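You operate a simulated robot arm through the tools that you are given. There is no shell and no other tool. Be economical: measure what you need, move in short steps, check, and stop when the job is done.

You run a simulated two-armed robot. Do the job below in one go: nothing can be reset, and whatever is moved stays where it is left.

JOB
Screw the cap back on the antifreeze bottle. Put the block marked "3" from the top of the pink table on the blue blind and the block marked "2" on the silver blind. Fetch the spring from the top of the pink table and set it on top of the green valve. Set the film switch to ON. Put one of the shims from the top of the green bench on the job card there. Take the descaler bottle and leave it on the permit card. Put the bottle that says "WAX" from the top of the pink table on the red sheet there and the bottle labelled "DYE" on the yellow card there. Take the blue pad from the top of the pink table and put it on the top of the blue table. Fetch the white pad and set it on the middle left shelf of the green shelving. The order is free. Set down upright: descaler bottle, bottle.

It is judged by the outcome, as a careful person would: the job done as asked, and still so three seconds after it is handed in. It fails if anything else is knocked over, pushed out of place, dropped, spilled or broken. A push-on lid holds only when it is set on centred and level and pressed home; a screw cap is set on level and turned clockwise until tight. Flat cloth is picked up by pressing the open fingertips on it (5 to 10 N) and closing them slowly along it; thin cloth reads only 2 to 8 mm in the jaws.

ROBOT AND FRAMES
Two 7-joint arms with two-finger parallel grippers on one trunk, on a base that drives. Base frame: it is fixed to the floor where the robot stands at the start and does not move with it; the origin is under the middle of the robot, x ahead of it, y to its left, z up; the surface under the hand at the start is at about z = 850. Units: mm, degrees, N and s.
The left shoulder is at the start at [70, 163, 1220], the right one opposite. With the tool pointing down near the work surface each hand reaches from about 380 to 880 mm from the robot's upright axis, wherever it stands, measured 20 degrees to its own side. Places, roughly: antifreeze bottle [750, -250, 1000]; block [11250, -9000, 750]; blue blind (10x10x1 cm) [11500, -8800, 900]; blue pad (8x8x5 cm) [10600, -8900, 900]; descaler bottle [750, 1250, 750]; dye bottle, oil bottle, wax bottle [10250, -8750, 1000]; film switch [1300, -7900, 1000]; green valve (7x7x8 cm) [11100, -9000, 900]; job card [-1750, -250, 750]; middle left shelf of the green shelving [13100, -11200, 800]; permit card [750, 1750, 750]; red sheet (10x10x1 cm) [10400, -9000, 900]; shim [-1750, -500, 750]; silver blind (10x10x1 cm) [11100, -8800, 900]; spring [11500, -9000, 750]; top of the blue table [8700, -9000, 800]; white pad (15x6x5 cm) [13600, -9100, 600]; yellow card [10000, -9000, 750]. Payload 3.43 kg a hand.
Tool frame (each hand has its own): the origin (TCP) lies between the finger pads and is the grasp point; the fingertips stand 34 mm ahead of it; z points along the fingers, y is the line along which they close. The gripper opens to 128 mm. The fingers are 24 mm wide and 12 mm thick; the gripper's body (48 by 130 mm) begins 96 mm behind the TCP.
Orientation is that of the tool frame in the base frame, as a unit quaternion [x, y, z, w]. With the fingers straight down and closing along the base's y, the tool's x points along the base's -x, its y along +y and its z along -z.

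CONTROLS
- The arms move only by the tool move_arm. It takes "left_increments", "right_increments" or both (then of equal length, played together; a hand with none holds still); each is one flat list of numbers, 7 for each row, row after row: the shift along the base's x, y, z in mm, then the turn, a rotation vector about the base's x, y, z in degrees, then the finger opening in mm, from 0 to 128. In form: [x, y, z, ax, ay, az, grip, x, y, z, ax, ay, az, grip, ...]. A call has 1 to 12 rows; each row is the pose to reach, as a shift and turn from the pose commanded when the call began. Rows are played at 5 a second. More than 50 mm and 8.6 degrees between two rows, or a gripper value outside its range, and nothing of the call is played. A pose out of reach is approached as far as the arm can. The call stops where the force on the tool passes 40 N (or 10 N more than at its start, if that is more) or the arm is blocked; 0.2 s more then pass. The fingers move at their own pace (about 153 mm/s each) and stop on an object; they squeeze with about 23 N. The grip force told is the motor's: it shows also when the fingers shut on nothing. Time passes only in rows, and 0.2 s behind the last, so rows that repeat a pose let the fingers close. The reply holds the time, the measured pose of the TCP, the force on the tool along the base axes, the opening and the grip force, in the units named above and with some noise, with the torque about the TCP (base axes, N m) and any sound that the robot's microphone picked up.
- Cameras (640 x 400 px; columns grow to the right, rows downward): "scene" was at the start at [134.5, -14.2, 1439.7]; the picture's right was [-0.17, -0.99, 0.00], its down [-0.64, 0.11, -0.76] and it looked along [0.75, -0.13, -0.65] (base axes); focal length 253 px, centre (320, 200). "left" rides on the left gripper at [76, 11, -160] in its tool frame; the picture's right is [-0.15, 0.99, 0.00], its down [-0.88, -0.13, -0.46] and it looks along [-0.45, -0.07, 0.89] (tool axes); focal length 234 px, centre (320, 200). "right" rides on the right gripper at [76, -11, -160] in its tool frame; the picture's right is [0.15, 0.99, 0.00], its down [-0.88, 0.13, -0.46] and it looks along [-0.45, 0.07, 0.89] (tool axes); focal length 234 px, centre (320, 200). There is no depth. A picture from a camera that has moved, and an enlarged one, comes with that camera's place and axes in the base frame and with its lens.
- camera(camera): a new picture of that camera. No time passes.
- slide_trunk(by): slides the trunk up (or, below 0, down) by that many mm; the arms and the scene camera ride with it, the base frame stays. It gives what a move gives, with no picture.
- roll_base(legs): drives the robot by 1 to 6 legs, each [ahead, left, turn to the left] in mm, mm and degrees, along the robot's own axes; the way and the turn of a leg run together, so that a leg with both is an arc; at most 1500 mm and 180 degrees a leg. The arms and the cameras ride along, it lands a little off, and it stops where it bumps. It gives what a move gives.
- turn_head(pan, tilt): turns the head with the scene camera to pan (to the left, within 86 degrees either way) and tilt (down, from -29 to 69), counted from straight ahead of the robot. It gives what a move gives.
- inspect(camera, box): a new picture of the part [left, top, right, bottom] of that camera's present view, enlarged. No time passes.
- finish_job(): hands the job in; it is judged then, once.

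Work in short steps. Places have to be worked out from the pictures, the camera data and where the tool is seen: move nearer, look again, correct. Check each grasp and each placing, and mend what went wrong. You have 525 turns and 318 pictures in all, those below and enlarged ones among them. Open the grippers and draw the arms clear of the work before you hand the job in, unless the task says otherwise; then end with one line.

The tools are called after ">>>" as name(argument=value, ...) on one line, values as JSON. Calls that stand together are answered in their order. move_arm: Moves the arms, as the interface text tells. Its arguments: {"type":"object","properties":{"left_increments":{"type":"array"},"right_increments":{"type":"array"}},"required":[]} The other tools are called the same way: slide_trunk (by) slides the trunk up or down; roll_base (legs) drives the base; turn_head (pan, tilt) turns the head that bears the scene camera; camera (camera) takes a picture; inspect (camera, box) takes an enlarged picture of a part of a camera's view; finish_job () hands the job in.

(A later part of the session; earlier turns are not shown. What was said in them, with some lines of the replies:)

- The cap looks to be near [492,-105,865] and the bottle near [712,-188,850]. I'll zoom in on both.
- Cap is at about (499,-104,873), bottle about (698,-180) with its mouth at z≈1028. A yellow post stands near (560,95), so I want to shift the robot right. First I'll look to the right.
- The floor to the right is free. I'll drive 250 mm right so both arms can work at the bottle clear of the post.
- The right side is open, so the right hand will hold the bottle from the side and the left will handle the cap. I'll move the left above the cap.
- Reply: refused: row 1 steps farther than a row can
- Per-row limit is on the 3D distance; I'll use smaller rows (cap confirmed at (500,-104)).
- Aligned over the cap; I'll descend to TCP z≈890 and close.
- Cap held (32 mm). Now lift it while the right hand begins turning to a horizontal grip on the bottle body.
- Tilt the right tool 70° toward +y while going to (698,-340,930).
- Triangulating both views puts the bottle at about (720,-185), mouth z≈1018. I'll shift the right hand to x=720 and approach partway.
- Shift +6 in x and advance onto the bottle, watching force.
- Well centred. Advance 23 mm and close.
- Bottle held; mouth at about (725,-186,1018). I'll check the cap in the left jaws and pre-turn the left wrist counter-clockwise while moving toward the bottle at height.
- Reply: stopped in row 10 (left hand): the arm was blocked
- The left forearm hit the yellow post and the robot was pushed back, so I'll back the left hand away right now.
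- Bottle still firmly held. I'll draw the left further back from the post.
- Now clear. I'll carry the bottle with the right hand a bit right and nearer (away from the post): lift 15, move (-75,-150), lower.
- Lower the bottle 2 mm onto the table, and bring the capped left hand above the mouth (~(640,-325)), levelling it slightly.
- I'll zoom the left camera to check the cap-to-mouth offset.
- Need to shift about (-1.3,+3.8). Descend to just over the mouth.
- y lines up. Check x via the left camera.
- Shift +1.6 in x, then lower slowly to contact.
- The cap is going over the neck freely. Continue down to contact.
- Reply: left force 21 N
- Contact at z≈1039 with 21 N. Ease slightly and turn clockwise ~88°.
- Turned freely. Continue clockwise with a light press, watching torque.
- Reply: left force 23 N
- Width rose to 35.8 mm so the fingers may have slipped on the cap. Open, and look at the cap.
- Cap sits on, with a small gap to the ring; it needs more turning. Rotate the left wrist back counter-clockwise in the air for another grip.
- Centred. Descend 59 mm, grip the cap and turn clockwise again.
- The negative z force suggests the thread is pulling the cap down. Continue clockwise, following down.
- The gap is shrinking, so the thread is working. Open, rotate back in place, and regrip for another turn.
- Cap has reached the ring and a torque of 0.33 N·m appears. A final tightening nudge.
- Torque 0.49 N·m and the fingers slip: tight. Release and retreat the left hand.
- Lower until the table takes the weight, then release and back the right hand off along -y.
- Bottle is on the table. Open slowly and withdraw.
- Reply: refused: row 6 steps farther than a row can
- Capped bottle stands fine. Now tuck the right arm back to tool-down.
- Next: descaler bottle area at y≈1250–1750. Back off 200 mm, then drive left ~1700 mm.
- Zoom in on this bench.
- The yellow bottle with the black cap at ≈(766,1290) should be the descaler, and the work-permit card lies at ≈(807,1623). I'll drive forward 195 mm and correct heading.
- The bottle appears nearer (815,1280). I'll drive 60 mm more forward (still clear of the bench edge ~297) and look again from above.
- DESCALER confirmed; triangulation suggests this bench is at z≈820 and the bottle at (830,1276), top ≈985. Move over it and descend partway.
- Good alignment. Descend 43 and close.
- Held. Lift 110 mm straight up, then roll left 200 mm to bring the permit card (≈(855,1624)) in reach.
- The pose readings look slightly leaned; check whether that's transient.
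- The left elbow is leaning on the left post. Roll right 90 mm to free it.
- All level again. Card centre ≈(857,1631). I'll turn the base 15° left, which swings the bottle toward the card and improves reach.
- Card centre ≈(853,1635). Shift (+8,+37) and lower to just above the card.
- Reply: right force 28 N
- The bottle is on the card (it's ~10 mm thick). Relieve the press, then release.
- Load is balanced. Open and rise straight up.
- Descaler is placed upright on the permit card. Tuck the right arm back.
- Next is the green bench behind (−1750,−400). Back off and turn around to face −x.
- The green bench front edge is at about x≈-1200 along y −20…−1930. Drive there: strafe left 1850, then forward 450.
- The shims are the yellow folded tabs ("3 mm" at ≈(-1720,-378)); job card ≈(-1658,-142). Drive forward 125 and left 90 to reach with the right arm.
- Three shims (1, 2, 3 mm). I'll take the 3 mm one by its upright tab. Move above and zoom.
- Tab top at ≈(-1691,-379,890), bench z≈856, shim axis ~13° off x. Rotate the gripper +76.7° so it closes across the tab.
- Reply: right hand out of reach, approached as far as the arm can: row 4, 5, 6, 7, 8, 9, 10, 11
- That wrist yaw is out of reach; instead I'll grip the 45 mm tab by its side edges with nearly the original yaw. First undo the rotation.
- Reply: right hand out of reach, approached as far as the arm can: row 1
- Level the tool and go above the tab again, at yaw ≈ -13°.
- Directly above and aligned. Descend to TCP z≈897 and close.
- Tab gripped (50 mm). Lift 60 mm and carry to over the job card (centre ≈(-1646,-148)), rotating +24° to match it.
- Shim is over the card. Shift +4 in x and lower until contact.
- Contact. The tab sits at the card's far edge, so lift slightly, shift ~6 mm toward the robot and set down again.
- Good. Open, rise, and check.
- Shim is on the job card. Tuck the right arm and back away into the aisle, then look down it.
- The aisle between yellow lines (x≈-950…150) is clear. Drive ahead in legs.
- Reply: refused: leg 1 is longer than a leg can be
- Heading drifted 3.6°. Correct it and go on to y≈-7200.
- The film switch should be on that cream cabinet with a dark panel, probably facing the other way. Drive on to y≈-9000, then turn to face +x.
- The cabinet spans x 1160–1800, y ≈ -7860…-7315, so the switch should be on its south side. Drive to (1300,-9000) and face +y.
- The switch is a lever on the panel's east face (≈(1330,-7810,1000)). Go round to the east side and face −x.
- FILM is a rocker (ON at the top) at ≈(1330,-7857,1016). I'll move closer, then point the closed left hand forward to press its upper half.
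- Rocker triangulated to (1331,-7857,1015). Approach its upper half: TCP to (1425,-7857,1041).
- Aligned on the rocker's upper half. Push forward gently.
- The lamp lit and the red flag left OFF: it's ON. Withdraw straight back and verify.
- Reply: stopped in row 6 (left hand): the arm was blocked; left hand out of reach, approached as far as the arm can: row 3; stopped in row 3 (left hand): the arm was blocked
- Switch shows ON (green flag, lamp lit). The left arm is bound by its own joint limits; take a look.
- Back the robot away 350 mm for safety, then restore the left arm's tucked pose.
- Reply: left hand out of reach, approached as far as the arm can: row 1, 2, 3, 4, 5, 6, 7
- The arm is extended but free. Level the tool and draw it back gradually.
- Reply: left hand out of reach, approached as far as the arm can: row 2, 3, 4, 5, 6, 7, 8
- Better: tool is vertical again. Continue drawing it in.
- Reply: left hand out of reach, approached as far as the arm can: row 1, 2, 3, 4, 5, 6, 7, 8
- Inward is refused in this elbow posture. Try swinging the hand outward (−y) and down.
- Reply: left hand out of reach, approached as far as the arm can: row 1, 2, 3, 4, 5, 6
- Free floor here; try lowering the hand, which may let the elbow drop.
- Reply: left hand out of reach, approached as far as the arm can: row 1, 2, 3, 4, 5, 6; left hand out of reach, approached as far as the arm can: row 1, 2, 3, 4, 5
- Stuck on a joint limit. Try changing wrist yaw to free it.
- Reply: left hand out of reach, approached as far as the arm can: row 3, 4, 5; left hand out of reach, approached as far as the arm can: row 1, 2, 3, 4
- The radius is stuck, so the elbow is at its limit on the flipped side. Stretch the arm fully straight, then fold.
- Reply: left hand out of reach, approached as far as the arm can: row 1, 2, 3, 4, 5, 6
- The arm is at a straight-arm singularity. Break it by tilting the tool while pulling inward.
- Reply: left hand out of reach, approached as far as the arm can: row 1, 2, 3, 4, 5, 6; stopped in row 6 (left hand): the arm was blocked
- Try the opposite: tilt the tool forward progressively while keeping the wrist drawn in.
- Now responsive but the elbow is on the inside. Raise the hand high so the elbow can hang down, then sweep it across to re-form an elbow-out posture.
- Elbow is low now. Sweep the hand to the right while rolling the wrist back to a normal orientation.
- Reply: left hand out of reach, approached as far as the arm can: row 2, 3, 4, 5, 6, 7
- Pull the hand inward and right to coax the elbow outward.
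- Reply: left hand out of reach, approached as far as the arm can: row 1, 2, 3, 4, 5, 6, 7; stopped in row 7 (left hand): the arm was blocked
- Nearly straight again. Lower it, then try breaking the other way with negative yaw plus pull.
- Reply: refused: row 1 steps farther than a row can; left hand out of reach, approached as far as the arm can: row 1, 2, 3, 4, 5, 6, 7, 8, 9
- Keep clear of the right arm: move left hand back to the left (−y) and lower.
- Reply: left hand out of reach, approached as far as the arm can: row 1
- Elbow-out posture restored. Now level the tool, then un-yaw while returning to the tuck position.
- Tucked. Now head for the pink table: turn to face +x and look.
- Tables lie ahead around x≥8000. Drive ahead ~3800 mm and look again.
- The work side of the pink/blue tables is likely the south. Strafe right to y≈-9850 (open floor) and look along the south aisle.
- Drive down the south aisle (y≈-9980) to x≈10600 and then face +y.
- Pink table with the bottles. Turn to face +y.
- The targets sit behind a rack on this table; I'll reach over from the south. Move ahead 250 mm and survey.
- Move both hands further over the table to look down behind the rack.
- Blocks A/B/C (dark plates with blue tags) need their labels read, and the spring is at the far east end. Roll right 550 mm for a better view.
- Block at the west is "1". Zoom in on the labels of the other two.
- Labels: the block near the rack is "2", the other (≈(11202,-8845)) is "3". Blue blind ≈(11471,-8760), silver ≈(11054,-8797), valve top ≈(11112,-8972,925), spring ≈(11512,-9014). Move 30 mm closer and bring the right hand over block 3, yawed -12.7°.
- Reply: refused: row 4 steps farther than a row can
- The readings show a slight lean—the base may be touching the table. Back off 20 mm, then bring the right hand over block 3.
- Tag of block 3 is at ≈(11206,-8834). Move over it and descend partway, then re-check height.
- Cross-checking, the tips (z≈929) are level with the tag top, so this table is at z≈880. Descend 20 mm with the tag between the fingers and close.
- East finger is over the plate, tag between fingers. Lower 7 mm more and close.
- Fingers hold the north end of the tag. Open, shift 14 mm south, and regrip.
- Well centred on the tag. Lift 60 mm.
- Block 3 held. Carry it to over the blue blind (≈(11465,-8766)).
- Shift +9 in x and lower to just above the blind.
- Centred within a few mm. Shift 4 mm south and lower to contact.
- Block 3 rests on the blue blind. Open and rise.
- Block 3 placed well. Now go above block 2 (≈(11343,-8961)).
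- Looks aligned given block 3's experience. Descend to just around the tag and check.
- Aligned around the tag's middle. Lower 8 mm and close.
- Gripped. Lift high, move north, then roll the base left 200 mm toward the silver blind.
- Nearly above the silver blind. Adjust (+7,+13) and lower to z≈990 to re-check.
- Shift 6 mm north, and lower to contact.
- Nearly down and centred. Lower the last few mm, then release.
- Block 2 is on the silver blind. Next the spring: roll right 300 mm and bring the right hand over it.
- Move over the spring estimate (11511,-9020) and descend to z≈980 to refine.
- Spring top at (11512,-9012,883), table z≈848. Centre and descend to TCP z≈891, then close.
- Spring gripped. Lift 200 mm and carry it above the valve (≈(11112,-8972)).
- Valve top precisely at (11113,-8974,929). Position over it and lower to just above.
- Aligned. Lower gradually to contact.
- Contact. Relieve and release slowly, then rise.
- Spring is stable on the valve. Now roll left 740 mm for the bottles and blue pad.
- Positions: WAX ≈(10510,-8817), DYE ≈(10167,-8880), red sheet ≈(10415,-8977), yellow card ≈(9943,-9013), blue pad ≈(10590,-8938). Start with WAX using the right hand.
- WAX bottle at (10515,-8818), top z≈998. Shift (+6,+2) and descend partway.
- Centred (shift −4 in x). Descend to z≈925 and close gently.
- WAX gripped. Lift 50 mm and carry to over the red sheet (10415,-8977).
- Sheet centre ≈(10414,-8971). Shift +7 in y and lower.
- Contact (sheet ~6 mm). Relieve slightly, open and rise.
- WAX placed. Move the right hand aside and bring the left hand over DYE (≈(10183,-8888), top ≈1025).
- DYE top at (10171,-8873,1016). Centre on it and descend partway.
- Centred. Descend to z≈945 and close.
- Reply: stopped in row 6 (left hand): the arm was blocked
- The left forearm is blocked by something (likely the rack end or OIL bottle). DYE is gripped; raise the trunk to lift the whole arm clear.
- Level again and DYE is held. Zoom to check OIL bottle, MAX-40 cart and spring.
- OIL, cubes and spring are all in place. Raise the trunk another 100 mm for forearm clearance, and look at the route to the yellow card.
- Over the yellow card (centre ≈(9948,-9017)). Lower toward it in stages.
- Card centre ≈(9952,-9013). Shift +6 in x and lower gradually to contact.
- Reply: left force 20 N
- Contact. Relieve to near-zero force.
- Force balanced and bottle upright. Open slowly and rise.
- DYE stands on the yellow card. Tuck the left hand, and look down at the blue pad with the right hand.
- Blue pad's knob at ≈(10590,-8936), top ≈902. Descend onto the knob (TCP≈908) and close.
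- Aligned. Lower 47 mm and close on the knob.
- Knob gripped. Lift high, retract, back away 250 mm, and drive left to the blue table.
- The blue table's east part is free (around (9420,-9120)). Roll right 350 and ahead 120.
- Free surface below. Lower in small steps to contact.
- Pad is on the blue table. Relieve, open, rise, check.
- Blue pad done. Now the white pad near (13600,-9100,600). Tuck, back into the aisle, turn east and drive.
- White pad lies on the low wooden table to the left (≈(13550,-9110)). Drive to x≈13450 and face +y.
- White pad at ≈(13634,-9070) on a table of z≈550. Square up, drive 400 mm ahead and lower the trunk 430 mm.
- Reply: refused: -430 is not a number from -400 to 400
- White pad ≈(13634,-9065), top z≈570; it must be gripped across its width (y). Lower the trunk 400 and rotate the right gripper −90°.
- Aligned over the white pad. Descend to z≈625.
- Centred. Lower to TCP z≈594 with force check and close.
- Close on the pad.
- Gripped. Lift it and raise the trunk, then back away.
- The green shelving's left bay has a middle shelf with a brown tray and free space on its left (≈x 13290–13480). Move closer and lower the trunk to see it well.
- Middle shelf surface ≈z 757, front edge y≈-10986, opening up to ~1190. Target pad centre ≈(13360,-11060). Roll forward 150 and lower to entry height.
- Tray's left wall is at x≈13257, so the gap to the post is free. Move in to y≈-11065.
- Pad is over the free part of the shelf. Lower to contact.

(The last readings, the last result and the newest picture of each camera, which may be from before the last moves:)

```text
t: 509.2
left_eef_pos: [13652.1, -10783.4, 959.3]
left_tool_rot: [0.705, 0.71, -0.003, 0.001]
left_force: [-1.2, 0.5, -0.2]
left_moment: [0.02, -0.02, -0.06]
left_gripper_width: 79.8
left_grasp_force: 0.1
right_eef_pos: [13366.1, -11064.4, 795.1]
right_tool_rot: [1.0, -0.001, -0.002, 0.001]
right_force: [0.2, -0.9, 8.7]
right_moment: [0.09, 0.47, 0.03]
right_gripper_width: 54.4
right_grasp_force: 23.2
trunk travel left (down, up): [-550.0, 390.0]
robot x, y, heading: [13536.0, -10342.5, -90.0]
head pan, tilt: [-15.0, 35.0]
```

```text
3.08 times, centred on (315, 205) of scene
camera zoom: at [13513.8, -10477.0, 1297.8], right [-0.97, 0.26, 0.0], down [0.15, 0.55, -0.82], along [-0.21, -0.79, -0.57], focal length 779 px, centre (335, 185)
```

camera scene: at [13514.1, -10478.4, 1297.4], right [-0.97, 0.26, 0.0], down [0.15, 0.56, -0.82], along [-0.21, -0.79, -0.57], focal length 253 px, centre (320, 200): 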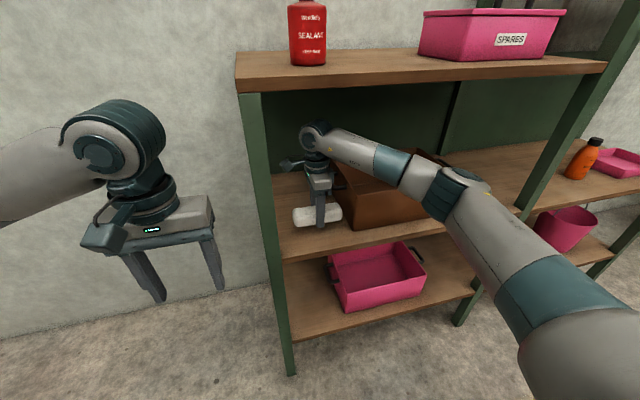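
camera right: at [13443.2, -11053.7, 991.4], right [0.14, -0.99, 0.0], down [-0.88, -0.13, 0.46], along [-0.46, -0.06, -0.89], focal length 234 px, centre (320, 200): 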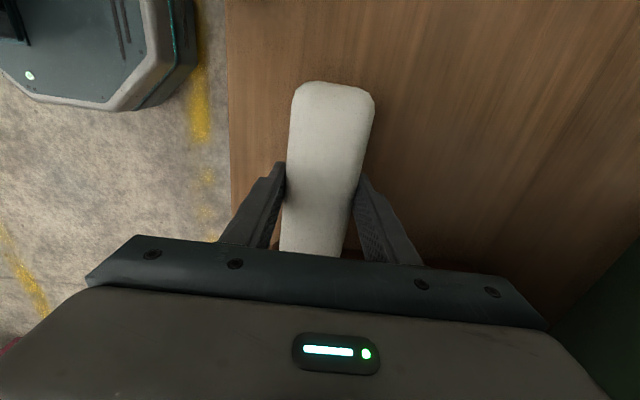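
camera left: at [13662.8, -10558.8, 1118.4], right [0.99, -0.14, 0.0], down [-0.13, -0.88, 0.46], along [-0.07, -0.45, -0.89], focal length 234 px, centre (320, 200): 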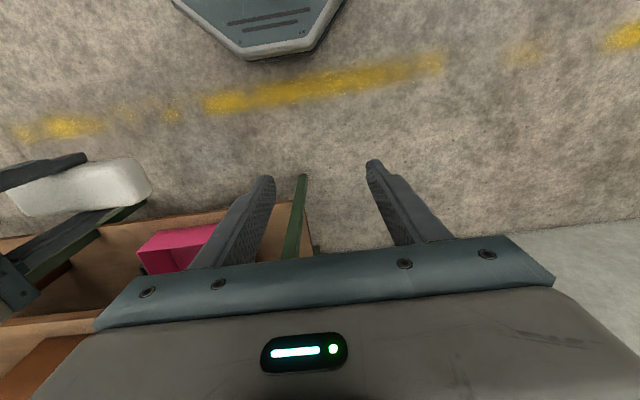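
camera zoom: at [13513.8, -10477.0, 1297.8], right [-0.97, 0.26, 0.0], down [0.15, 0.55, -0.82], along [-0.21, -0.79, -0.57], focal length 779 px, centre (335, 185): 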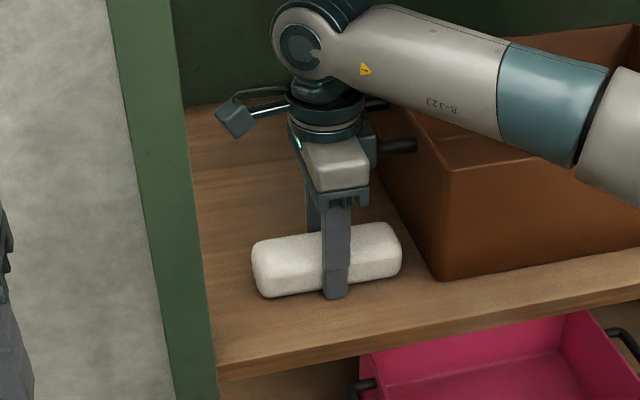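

Contact on the shelf. Open and lift out carefully.

>>> move_arm(right_increments=[0, 0, -0.5, 0, 0, 0, 50, 0, 0, -0.5, 0, 0, 0, 70, 0, 0, 0, 0, 0, 0, 80, 0, 0, 0, 0, 0, 0, 80, 0, 0, 20, 0, 0, 0, 80, 0, 0, 40, 0, 0, 0, 80, 0, 0, 60, 0, 0, 0, 80])

>>> inspect(camera="scene", box=[230, 50, 400, 270])

```text
t: 510.8
left_eef_pos: [13654.1, -10782.9, 958.8]
left_tool_rot: [0.705, 0.709, -0.002, 0.001]
left_force: [-0.6, 0.8, 0.4]
left_moment: [0.0, 0.01, -0.02]
left_gripper_width: 80.0
left_grasp_force: 0.0
right_eef_pos: [13366.2, -11063.6, 855.7]
right_tool_rot: [1.0, -0.003, -0.003, 0.0]
right_force: [-0.1, -0.6, -0.1]
right_moment: [-0.01, -0.01, 0.0]
right_gripper_width: 79.9
right_grasp_force: 0.0
trunk travel left (down, up): [-550.0, 390.0]
robot x, y, heading: [13536.5, -10343.5, -89.9]
head pan, tilt: [-15.0, 35.0]
```

```text
1.82 times, centred on (315, 160) of scene
camera zoom: at [13513.8, -10477.3, 1297.5], right [-0.97, 0.26, 0.0], down [0.15, 0.55, -0.82], along [-0.21, -0.79, -0.57], focal length 460 px, centre (329, 273)
```

zoom: 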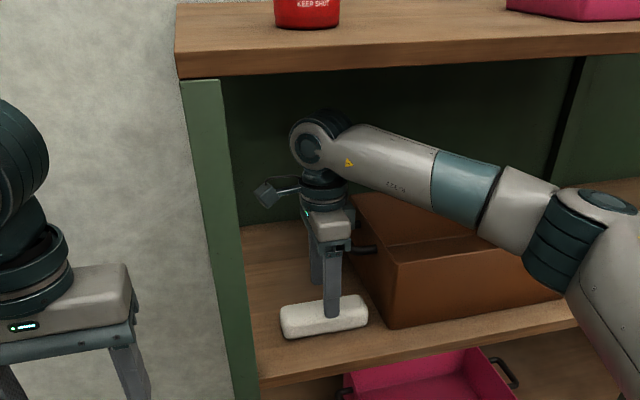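

Released. Rise 15 mm more and back the robot straight out.

>>> move_arm(right_increments=[0, 0, 8, 0, 0, 0, 80, 0, 0, 15, 0, 0, 0, 80])

>>> roll_base(legs=[[-400, 0, 0]])

>>> camera(camera="scene")

```text
t: 511.4
left_eef_pos: [13654.1, -10784.4, 959.1]
left_tool_rot: [0.705, 0.709, -0.002, 0.001]
left_force: [-0.2, -0.2, -0.1]
left_moment: [-0.01, 0.0, 0.01]
left_gripper_width: 80.0
left_grasp_force: 0.1
right_eef_pos: [13366.7, -11064.1, 869.2]
right_tool_rot: [1.0, -0.001, -0.002, 0.0]
right_force: [0.4, 0.6, 0.0]
right_moment: [0.02, 0.02, 0.04]
right_gripper_width: 80.0
right_grasp_force: 0.0
trunk travel left (down, up): [-550.0, 390.0]
robot x, y, heading: [13538.3, -10342.0, -89.8]
head pan, tilt: [-15.0, 35.0]
```

```text
t: 513.9
left_eef_pos: [13653.5, -10383.6, 958.9]
left_tool_rot: [0.704, 0.71, -0.003, 0.001]
left_force: [0.9, 0.1, -0.4]
left_moment: [0.0, 0.01, -0.01]
left_gripper_width: 80.1
left_grasp_force: 0.0
right_eef_pos: [13365.8, -10664.9, 869.0]
right_tool_rot: [1.0, 0.001, -0.003, 0.0]
right_force: [-0.3, 0.3, 0.5]
right_moment: [0.01, -0.04, 0.02]
right_gripper_width: 80.0
right_grasp_force: 0.1
trunk travel left (down, up): [-550.0, 390.0]
robot x, y, heading: [13533.4, -9943.6, -89.8]
head pan, tilt: [-15.0, 35.0]
```

```text
61 pictures are left
camera scene: at [13512.3, -10079.1, 1297.5], right [-0.97, 0.25, 0.0], down [0.15, 0.55, -0.82], along [-0.21, -0.79, -0.57], focal length 253 px, centre (320, 200)
```

scene: 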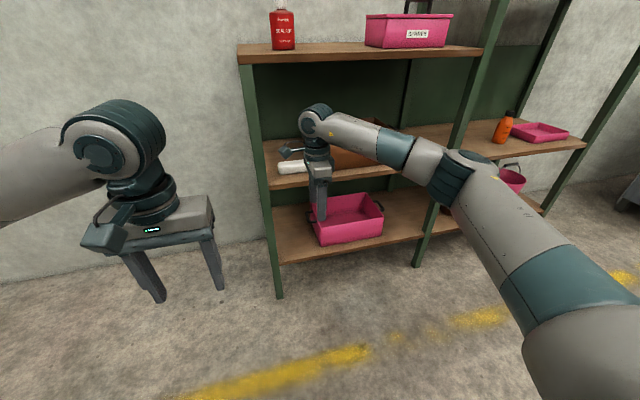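

The white pad rests on the middle left shelf, both hands are open and clear, and all the other tasks have been checked. Handing in.

>>> finish_job()

```text
The job is handed in.
```

I finished every task and handed the job in. Each placement was checked as I made it, and both hands are open and clear.
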